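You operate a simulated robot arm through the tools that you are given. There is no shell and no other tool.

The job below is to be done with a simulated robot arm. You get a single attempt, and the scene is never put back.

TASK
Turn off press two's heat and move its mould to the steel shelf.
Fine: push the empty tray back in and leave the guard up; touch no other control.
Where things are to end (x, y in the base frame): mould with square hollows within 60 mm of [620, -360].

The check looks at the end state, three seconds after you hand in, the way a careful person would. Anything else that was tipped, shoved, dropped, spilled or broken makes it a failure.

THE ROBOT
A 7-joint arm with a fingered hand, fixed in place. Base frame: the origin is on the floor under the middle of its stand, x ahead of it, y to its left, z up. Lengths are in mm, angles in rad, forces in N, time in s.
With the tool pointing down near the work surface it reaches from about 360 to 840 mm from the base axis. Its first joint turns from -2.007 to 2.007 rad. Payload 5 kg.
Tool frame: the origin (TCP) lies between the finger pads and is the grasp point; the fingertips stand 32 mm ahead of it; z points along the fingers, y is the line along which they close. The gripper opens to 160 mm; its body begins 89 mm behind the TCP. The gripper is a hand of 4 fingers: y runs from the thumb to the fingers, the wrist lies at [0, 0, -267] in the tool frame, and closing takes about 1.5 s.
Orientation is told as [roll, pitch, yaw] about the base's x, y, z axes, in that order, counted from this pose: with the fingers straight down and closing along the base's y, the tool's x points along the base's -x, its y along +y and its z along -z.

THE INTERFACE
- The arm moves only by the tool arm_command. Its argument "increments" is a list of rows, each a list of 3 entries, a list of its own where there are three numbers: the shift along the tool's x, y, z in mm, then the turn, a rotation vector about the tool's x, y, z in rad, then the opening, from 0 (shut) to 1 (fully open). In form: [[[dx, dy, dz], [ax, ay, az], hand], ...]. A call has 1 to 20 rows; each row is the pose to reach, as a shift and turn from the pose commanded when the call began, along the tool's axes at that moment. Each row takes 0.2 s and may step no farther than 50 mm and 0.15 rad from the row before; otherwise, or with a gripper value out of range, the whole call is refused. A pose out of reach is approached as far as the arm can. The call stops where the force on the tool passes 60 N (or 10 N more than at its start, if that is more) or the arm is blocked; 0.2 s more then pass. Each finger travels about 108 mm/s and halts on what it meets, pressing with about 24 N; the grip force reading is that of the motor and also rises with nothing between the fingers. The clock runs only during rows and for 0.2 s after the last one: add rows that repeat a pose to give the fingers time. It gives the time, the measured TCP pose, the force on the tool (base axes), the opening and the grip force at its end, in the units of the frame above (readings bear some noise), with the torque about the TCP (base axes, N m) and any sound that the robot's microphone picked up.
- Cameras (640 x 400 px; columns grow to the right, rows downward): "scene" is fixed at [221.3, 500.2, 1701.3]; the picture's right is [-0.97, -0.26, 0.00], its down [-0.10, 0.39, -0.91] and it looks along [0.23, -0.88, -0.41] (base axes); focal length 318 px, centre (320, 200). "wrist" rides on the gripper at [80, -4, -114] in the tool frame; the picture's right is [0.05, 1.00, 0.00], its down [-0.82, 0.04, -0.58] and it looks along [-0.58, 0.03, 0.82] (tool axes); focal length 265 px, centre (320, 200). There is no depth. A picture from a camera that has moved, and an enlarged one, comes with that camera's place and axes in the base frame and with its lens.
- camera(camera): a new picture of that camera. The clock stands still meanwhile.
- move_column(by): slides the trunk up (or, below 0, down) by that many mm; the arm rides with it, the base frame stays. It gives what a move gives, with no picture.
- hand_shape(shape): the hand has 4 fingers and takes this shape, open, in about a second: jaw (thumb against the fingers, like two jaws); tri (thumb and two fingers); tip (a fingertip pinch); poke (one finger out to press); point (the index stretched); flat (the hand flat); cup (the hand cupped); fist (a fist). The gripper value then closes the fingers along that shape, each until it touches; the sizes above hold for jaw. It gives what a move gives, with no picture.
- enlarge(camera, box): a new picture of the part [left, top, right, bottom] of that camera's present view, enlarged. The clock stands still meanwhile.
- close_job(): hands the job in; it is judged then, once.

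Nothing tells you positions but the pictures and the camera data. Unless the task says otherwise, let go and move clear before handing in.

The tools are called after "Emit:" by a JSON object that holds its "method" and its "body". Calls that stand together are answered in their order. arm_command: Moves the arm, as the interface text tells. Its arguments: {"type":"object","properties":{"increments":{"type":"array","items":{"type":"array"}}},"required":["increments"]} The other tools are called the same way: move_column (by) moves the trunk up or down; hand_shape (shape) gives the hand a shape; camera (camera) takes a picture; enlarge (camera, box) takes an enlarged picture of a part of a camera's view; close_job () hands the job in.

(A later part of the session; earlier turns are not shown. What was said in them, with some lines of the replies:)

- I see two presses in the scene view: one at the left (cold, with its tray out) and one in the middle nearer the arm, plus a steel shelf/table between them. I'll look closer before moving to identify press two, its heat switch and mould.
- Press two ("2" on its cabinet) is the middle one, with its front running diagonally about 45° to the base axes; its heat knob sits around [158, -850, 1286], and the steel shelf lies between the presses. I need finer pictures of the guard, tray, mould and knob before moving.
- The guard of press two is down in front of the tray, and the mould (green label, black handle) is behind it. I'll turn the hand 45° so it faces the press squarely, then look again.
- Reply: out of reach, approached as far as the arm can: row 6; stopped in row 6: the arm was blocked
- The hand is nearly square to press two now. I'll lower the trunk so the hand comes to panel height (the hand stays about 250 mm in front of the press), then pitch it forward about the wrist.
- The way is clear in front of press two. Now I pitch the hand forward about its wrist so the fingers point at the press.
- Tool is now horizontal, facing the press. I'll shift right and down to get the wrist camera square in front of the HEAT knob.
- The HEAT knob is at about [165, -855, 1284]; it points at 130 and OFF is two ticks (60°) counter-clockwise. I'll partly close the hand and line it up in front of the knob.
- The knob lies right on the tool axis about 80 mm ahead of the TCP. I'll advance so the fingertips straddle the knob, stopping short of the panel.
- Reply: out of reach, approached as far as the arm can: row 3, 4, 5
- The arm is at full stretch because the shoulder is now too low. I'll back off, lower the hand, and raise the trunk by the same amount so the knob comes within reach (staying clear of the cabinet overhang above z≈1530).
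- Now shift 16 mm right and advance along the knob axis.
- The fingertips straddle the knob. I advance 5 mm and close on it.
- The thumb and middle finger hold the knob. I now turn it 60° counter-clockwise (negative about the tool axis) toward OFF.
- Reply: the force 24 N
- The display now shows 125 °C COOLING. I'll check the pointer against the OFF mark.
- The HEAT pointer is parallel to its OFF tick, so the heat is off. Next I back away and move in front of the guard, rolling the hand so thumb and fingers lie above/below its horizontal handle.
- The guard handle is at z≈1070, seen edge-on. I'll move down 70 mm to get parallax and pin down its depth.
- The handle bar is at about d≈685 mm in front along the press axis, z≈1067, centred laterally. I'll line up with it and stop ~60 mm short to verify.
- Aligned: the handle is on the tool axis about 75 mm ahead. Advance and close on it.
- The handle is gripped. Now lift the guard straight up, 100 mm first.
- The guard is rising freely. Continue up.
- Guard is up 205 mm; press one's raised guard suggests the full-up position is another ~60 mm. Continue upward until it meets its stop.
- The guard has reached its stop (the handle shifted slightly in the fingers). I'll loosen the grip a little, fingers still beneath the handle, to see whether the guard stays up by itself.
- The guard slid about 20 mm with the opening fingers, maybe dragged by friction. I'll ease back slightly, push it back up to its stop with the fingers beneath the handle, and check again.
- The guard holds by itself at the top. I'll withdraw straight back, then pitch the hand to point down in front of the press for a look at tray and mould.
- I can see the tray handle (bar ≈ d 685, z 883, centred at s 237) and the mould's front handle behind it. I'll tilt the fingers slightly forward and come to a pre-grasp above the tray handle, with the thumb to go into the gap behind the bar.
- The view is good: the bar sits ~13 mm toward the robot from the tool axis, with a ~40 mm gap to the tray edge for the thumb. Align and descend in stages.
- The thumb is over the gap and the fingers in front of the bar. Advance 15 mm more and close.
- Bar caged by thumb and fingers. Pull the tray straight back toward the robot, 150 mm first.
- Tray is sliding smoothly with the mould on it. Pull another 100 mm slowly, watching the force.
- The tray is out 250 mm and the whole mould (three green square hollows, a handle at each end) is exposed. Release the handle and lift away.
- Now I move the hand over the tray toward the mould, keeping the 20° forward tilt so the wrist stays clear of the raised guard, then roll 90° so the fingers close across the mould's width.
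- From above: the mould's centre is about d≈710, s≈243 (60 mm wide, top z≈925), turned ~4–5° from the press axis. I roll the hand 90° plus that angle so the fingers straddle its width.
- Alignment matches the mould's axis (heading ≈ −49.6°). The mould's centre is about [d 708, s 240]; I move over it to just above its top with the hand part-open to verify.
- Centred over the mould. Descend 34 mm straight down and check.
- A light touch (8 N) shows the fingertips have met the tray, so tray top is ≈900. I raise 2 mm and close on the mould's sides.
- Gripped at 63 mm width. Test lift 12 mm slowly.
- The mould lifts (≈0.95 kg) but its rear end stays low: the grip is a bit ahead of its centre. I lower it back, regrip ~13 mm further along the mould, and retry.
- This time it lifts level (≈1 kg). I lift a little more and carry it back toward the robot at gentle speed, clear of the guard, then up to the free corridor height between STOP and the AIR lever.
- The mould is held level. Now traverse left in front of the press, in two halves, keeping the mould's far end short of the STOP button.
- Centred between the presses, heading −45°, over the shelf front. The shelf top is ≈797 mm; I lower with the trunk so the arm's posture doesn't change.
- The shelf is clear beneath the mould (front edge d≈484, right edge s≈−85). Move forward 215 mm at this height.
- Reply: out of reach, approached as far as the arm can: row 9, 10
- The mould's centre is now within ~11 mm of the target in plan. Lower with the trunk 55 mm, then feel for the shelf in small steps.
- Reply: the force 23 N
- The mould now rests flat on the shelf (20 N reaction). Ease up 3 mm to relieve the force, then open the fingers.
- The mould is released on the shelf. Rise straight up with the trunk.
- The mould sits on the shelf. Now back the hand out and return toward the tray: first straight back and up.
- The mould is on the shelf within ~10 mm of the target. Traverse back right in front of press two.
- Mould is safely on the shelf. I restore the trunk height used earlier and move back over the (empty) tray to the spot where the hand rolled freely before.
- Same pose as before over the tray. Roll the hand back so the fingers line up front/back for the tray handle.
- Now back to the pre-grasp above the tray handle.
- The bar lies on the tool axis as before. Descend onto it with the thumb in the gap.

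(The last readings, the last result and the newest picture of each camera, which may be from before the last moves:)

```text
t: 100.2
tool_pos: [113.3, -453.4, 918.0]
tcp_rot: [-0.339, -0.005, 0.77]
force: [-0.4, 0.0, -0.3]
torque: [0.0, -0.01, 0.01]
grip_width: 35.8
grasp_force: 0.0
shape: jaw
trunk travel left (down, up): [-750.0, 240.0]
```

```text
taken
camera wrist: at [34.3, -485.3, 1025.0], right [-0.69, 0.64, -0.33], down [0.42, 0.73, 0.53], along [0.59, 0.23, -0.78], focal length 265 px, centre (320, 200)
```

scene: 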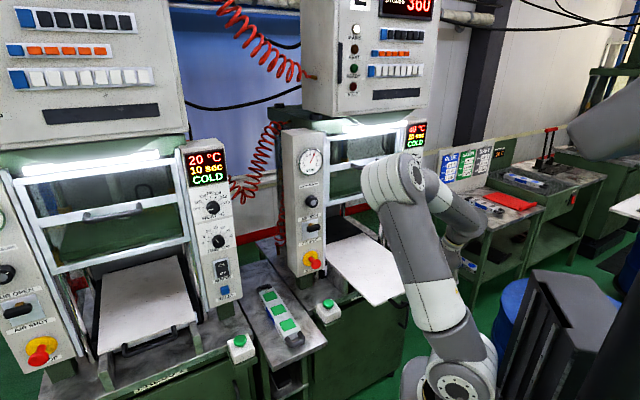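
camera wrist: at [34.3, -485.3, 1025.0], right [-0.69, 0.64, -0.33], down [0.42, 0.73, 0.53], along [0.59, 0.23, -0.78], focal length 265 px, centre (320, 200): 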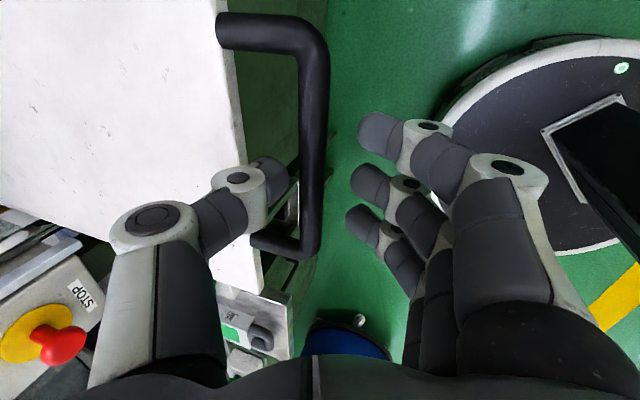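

Thumb is over the gap, clear of both bar and tray edge. Descend 21 mm more and close.

Emit:
{"method": "arm_command", "body": {"increments": [[[0, 0, 10], [0, 0, 0], 0.22], [[0, 0, 21], [0, 0, 0], 0.22], [[0, 0, 21], [0, 0, 0], 0.12], [[0, 0, 21], [0, 0, 0], 0.0], [[0, 0, 21], [0, 0, 0], 0.0], [[0, 0, 21], [0, 0, 0], 0.0]]}}

Emit:
{"method": "camera", "body": {"camera": "wrist"}}

```text
t: 101.7
tool_pos: [119.9, -458.2, 895.5]
tcp_rot: [-0.337, -0.006, 0.77]
force: [1.7, -1.6, -8.0]
torque: [0.06, 0.06, 0.01]
grip_width: 0.2
grasp_force: 24.0
shape: jaw
trunk travel left (down, up): [-750.0, 240.0]
```

```text
taken
camera wrist: at [38.3, -490.4, 1003.8], right [-0.69, 0.64, -0.33], down [0.42, 0.73, 0.54], along [0.59, 0.23, -0.78], focal length 265 px, centre (320, 200)
```

wrist: 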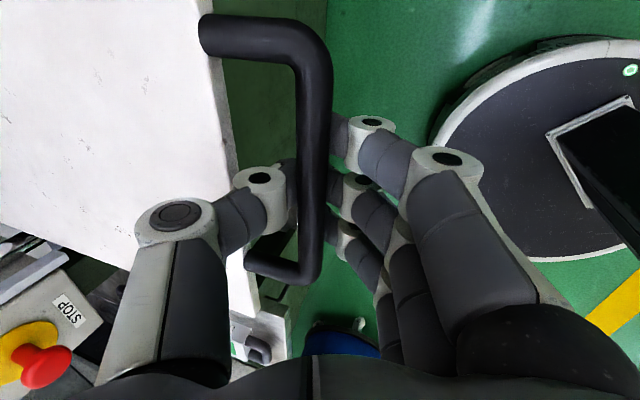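

Gripped again. Push the tray straight back in.

Emit:
{"method": "arm_command", "body": {"increments": [[[-0.2, -9.4, 3.3], [0, 0, 0], 0.0], [[-0.5, -28.3, 10], [0, 0, 0], 0.0], [[-0.8, -49, 17.4], [0, 0, 0], 0.0], [[-1.2, -70.7, 25], [0, 0, 0], 0.0], [[-1.5, -92.4, 32.7], [0, 0, 0], 0.0], [[-1.9, -114.1, 40.4], [0, 0, 0], 0.0], [[-2.2, -135.8, 48.1], [0, 0, 0], 0.0], [[-2.6, -157.5, 55.8], [0, 0, 0], 0.0], [[-2.9, -179.2, 63.5], [0, 0, 0], 0.0], [[-3.3, -200.9, 71.1], [0, 0, 0], 0.0], [[-3.6, -220.7, 78.2], [0, 0, 0], 0.0], [[-3.8, -233, 82.5], [0, 0, 0], 0.0], [[-3.8, -233, 82.5], [0, 0, 0], 0.0]]}}

Emit:
{"method": "camera", "body": {"camera": "wrist"}}

Emit:
{"method": "enlarge", "body": {"camera": "scene", "box": [270, 130, 470, 320]}}

```text
t: 104.5
tool_pos: [294.3, -634.4, 897.2]
tcp_rot: [-0.335, -0.007, 0.772]
force: [0.9, 1.0, -24.8]
torque: [0.15, 0.12, 0.03]
grip_width: 0.0
grasp_force: 24.3
shape: jaw
trunk travel left (down, up): [-750.0, 240.0]
```

```text
taken
camera wrist: at [213.9, -666.2, 1004.8], right [-0.69, 0.64, -0.33], down [0.42, 0.73, 0.54], along [0.58, 0.23, -0.78], focal length 265 px, centre (320, 200)
```

wrist: 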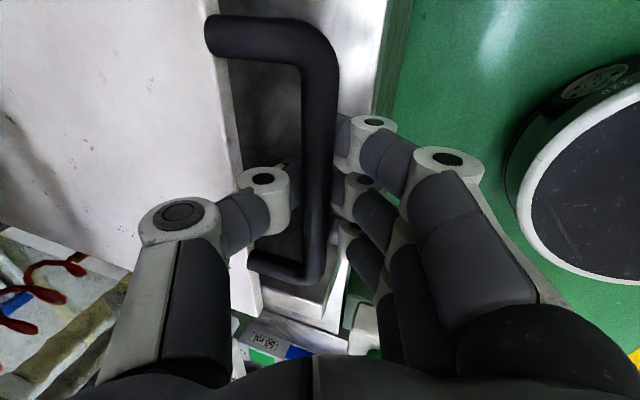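

```text
2.11 times, centred on (370, 225) of scene
camera zoom: at [221.3, 500.2, 1701.3], right [-0.97, -0.26, 0.0], down [-0.1, 0.39, -0.91], along [0.23, -0.88, -0.41], focal length 670 px, centre (215, 147)
```

zoom: 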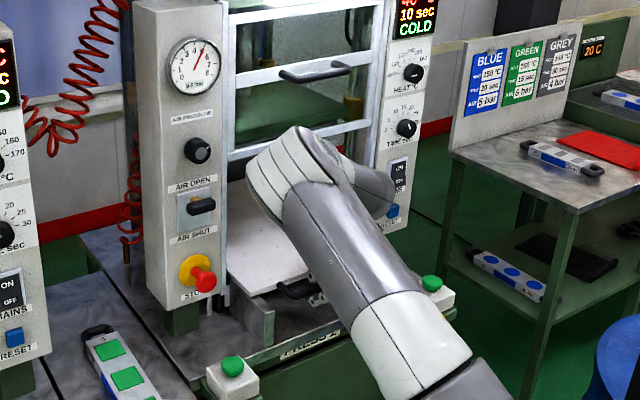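

Emit:
{"method": "arm_command", "body": {"increments": [[[-0.1, -3.1, 2.3], [0, 0, 0], 0.0], [[-0.1, -6.9, 4.5], [0, 0, 0], 0.0], [[-0.2, -10.7, 5.9], [0, 0, 0], 0.0], [[-0.2, -12.6, 6.6], [0, 0, 0], 0.0], [[-0.2, -12.6, 6.6], [0, 0, 0], 0.0]]}}

Emit:
{"method": "camera", "body": {"camera": "wrist"}}

Emit:
{"method": "enlarge", "body": {"camera": "scene", "box": [310, 190, 420, 290]}}

```text
t: 105.7
tool_pos: [303.4, -643.4, 897.2]
tcp_rot: [-0.339, -0.004, 0.771]
force: [-1.4, 8.1, -12.8]
torque: [0.12, 0.08, 0.03]
grip_width: 0.3
grasp_force: 24.2
shape: jaw
trunk travel left (down, up): [-750.0, 240.0]
```

```text
taken
camera wrist: at [223.0, -675.4, 1004.1], right [-0.69, 0.64, -0.33], down [0.42, 0.73, 0.54], along [0.59, 0.23, -0.78], focal length 265 px, centre (320, 200)
```

wrist: 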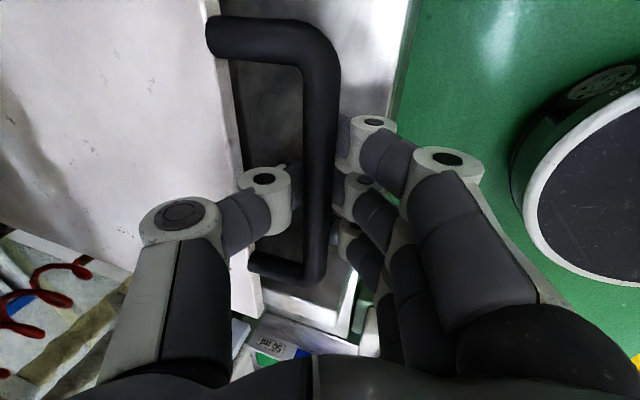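

```text
4.00 times, centred on (365, 240) of scene
camera zoom: at [221.3, 500.2, 1701.3], right [-0.97, -0.26, 0.0], down [-0.1, 0.39, -0.91], along [0.23, -0.88, -0.41], focal length 1273 px, centre (140, 40)
```

zoom: 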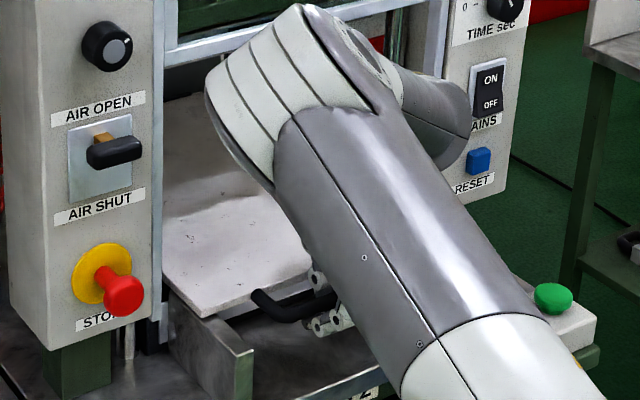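

Emit:
{"method": "arm_command", "body": {"increments": [[[0, -2.8, 1], [0, 0, 0], 0.0], [[-0.1, -5.7, 2], [0, 0, 0], 0.0], [[-0.1, -5.7, 2], [0, 0, 0], 0.0]]}}

Emit:
{"method": "camera", "body": {"camera": "wrist"}}

```text
t: 106.5
tool_pos: [307.0, -646.8, 897.7]
tcp_rot: [-0.335, -0.005, 0.77]
force: [-10.9, 18.5, -17.5]
torque: [0.15, 0.14, 0.05]
grip_width: 0.0
grasp_force: 24.0
shape: jaw
trunk travel left (down, up): [-750.0, 240.0]
```

```text
taken
camera wrist: at [225.9, -679.0, 1004.5], right [-0.69, 0.64, -0.33], down [0.42, 0.73, 0.54], along [0.58, 0.23, -0.78], focal length 265 px, centre (320, 200)
```

wrist: 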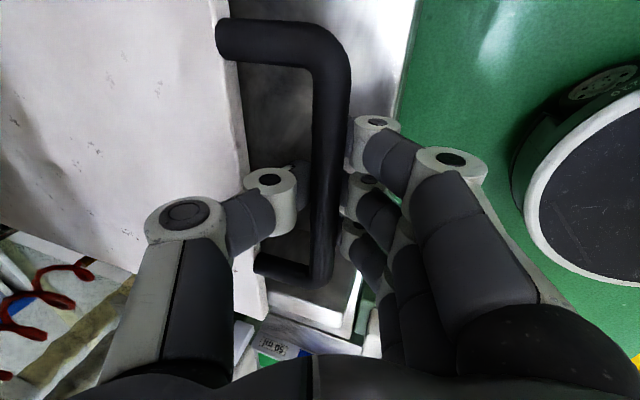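

The tray has met its inner stop (21 N reaction), so it is fully in. Release carefully: open a little, ease back, open more, then lift out.

Emit:
{"method": "arm_command", "body": {"increments": [[[0, 0, 0], [0, 0, 0], 0.08], [[0, 3, 0], [0, 0, 0], 0.14], [[0, 6, 0], [0, 0, 0], 0.18], [[0, 8, 0], [0, 0, 0], 0.21], [[0, 8, 0], [0, 0, 0], 0.22], [[0, 8, 0], [0, 0, 0], 0.22]]}}

Emit:
{"method": "camera", "body": {"camera": "wrist"}}

```text
t: 107.8
tool_pos: [302.7, -641.0, 894.5]
tcp_rot: [-0.339, -0.007, 0.772]
force: [0.2, 0.1, 0.5]
torque: [-0.03, -0.01, 0.01]
grip_width: 34.5
grasp_force: 0.1
shape: jaw
trunk travel left (down, up): [-750.0, 240.0]
```

```text
taken
camera wrist: at [222.0, -673.7, 1001.7], right [-0.69, 0.64, -0.33], down [0.42, 0.73, 0.53], along [0.59, 0.23, -0.78], focal length 265 px, centre (320, 200)
```

wrist: 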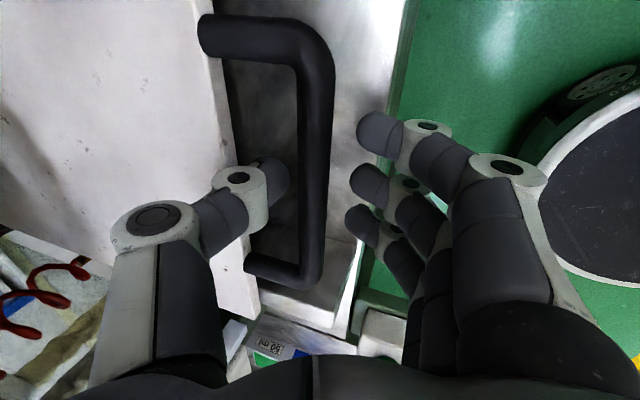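

Free of the bar with no force. Lift out along the tool axis and back away.

Emit:
{"method": "arm_command", "body": {"increments": [[[0, 0, -15], [0, 0, 0], 0.22], [[0, 0, -35], [0, 0, 0], 0.22], [[0, 0, -60], [0, 0, 0], 0.22], [[0, 0, -95], [0, 0, 0], 0.22], [[0, 30, -120], [0, 0, 0], 0.22], [[0, 70, -135], [0, 0, 0], 0.22], [[0, 110, -150], [0, 0, 0], 0.22], [[0, 150, -165], [0, 0, 0], 0.22], [[0, 190, -180], [0, 0, 0], 0.22], [[0, 190, -180], [0, 0, 0], 0.22]]}}

Emit:
{"method": "camera", "body": {"camera": "scene"}}

Emit:
{"method": "camera", "body": {"camera": "wrist"}}

Emit:
{"method": "enlarge", "body": {"camera": "scene", "box": [310, 190, 400, 290]}}

```text
t: 110.0
tool_pos: [133.7, -470.2, 999.1]
tcp_rot: [-0.339, -0.004, 0.772]
force: [0.7, -0.6, -0.3]
torque: [-0.01, -0.03, 0.03]
grip_width: 34.9
grasp_force: 0.1
shape: jaw
trunk travel left (down, up): [-750.0, 240.0]
```

```text
taken
```

scene: 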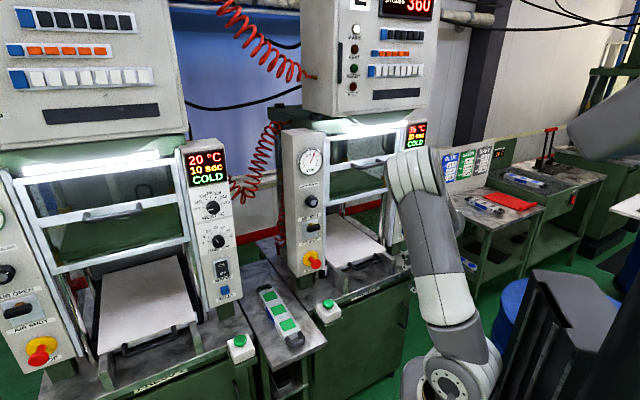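

```text
taken
camera wrist: at [52.8, -503.1, 1106.8], right [-0.69, 0.64, -0.33], down [0.42, 0.73, 0.53], along [0.59, 0.23, -0.78], focal length 265 px, centre (320, 200)
```

wrist: 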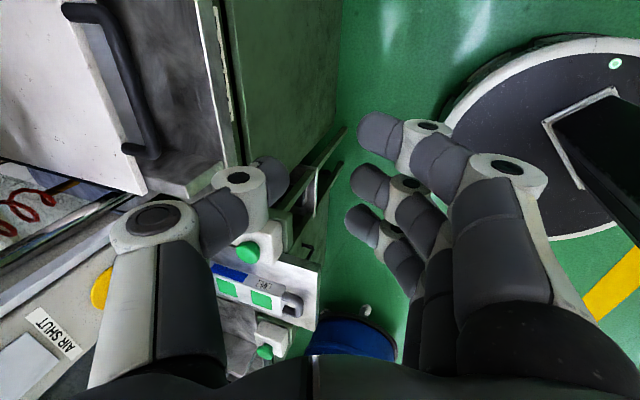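

```text
4.00 times, centred on (355, 240) of scene
camera zoom: at [221.3, 500.2, 1701.3], right [-0.97, -0.26, 0.0], down [-0.1, 0.39, -0.91], along [0.23, -0.88, -0.41], focal length 1273 px, centre (180, 40)
```

zoom: 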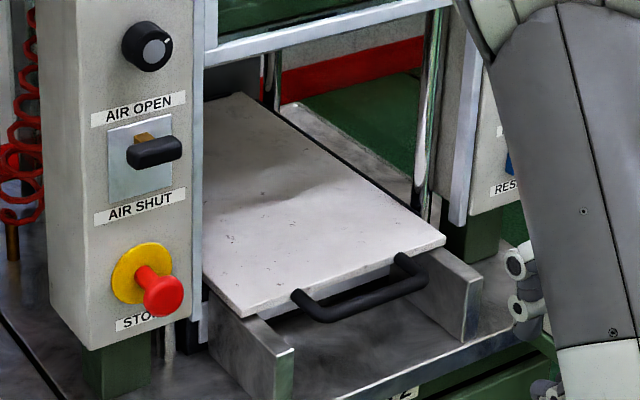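

The tray is exactly where it started, guard up, mould on the shelf. I'll raise the trunk to move clear and check everything once more.

Emit:
{"method": "move_column", "body": {"by": 150}}

Emit:
{"method": "enlarge", "body": {"camera": "scene", "box": [220, 90, 440, 250]}}

Emit:
{"method": "enlarge", "body": {"camera": "scene", "box": [220, 230, 340, 390]}}

Emit:
{"method": "enlarge", "body": {"camera": "scene", "box": [400, 110, 440, 190]}}

```text
t: 111.8
tool_pos: [134.1, -470.5, 1150.1]
tcp_rot: [-0.338, -0.005, 0.772]
force: [0.0, 0.0, 0.1]
torque: [0.01, -0.03, 0.01]
grip_width: 34.9
grasp_force: 0.1
shape: jaw
trunk travel left (down, up): [-900.0, 90.0]
```

```text
2.50 times, centred on (330, 170) of scene
camera zoom: at [221.3, 500.2, 1701.3], right [-0.97, -0.26, 0.0], down [-0.1, 0.39, -0.91], along [0.23, -0.88, -0.41], focal length 795 px, centre (295, 275)
```

zoom: 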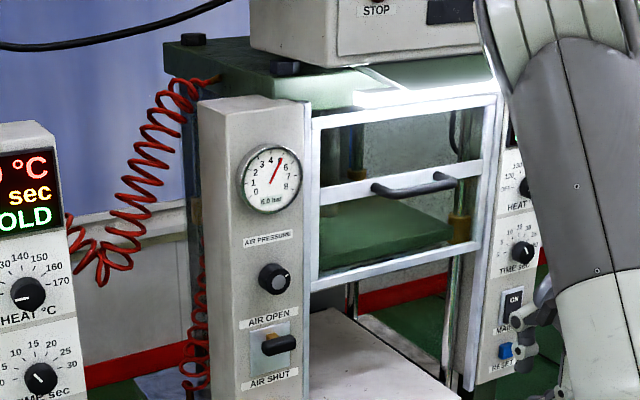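

```text
2.50 times, centred on (280, 310) of scene
camera zoom: at [221.3, 500.2, 1701.3], right [-0.97, -0.26, 0.0], down [-0.1, 0.39, -0.91], along [0.23, -0.88, -0.41], focal length 795 px, centre (420, -75)
```

zoom: 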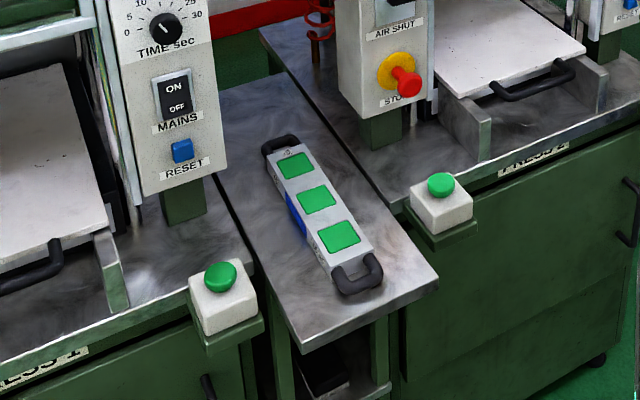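

```text
5.00 times, centred on (420, 150) of scene
camera zoom: at [221.3, 500.2, 1701.3], right [-0.97, -0.26, 0.0], down [-0.1, 0.39, -0.91], along [0.23, -0.88, -0.41], focal length 1591 px, centre (-180, 450)
```

zoom: 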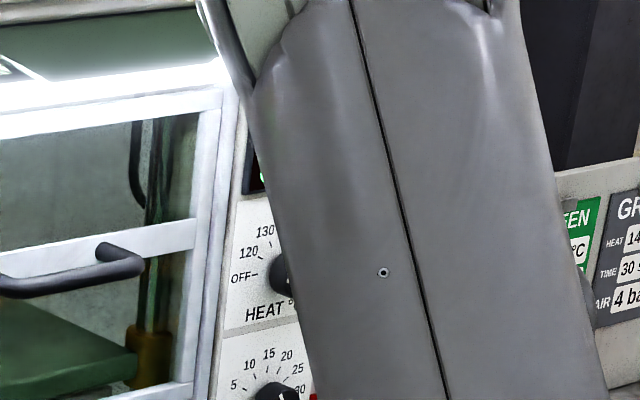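

Everything looks right; I'll shift the arm aside to recheck the right-hand panel controls before handing in.

Emit:
{"method": "arm_command", "body": {"increments": [[[-10, 35, -15], [0, 0, 0], 0.22], [[-45, 50, -20], [0, 0, 0], 0.22], [[-85, 60, -20], [0, 0, 0], 0.22], [[-125, 60, -20], [0, 0, 0], 0.22], [[-125, 60, -20], [0, 0, 0], 0.22]]}}

Emit:
{"method": "camera", "body": {"camera": "scene"}}

Emit:
{"method": "enlarge", "body": {"camera": "scene", "box": [385, 110, 445, 250]}}

Emit:
{"method": "camera", "body": {"camera": "wrist"}}

```text
t: 113.0
tool_pos: [176.5, -340.3, 1149.3]
tcp_rot: [-0.339, -0.006, 0.77]
force: [0.0, -0.1, 0.6]
torque: [0.03, -0.04, 0.05]
grip_width: 34.8
grasp_force: 0.0
shape: jaw
trunk travel left (down, up): [-900.0, 90.0]
```

```text
taken
```

scene: 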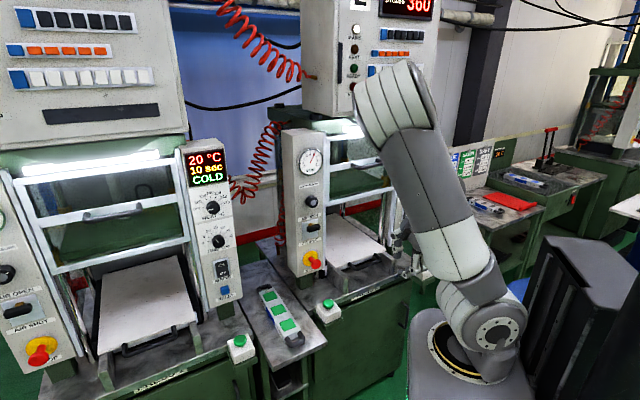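

```text
2.86 times, centred on (415, 180) of scene
camera zoom: at [221.3, 500.2, 1701.3], right [-0.97, -0.26, 0.0], down [-0.1, 0.39, -0.91], along [0.23, -0.88, -0.41], focal length 909 px, centre (49, 257)
```

zoom: 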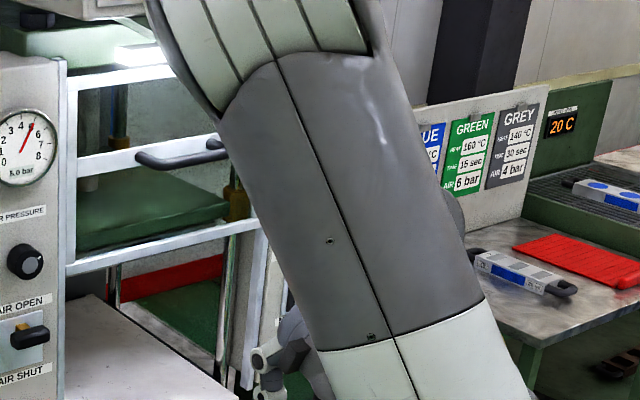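

```text
taken
camera wrist: at [95.5, -372.2, 1256.3], right [-0.69, 0.64, -0.33], down [0.42, 0.73, 0.54], along [0.59, 0.23, -0.78], focal length 265 px, centre (320, 200)
```

wrist: 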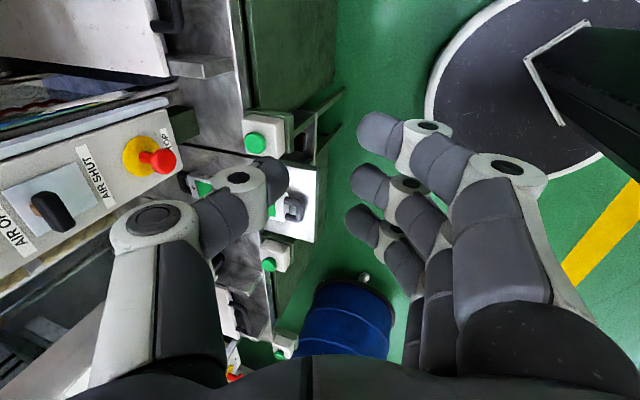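

Emit:
{"method": "move_column", "body": {"by": -280}}

Emit:
{"method": "camera", "body": {"camera": "scene"}}

Emit:
{"method": "enlarge", "body": {"camera": "scene", "box": [375, 110, 455, 260]}}

Emit:
{"method": "enlarge", "body": {"camera": "scene", "box": [408, 155, 424, 171]}}

```text
t: 115.8
tool_pos: [177.4, -339.7, 869.9]
tcp_rot: [-0.338, -0.005, 0.77]
force: [0.0, -0.2, -0.8]
torque: [0.0, 0.01, 0.04]
grip_width: 35.1
grasp_force: 0.0
shape: jaw
trunk travel left (down, up): [-620.0, 370.0]
```

```text
taken
```

scene: 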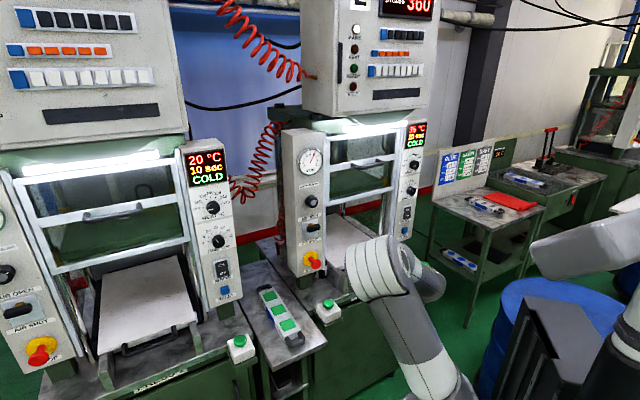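

```text
2.67 times, centred on (415, 185) of scene
camera zoom: at [221.3, 500.2, 1701.3], right [-0.97, -0.26, 0.0], down [-0.1, 0.39, -0.91], along [0.23, -0.88, -0.41], focal length 848 px, centre (67, 240)
```

zoom: 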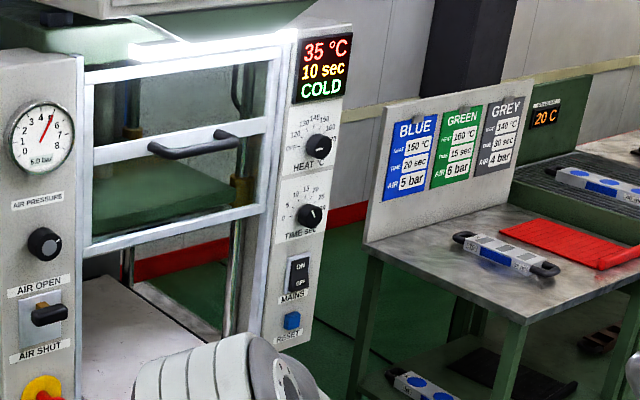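

```text
16.00 times, centred on (416, 163) of scene
camera zoom: at [221.3, 500.2, 1701.3], right [-0.97, -0.26, 0.0], down [-0.1, 0.39, -0.91], along [0.23, -0.88, -0.41], focal length 5091 px, centre (-1216, 792)
```

zoom: 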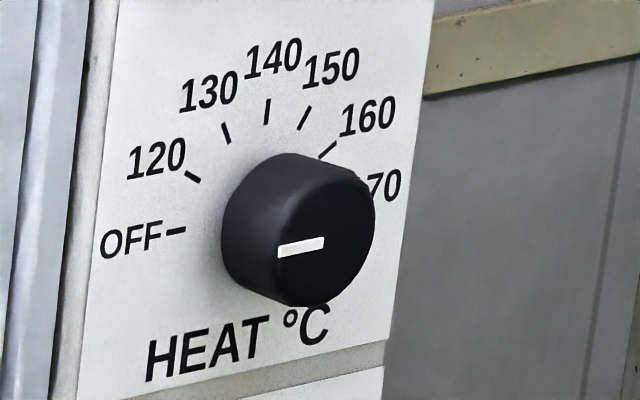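

Press two's heat is off: the knob points at OFF and the display reads 35 °C COLD. MAINS and the time setting are unchanged, the guard is up, and the empty tray is back in. The mould lies flat on the shelf about 10 mm from the target, and the hand is clear, so I'm handing in.

Emit:
{"method": "close_job", "body": {}}

```text
The job is handed in.
```

I turned off press two's heat, moved its mould to the steel shelf, and handed the job in. The check result has not come back to me.

- **Heat:** the HEAT knob points at OFF. The display had dropped from 130 °C to 35 °C and read COLD.
- **Mould:** the mould with the square hollows lies flat on the shelf. From the pictures I put its centre about 10 mm from [620, -360].
- **Tray:** the empty tray is pushed back against its inner stop and lines up with its starting position in the pictures.
- **Guard:** it is at its top stop and stayed there on its own after I let go.
- **Other controls:** I used no other control. In the last picture the time setting and MAINS were as they started.

The hand is empty and clear of both presses.
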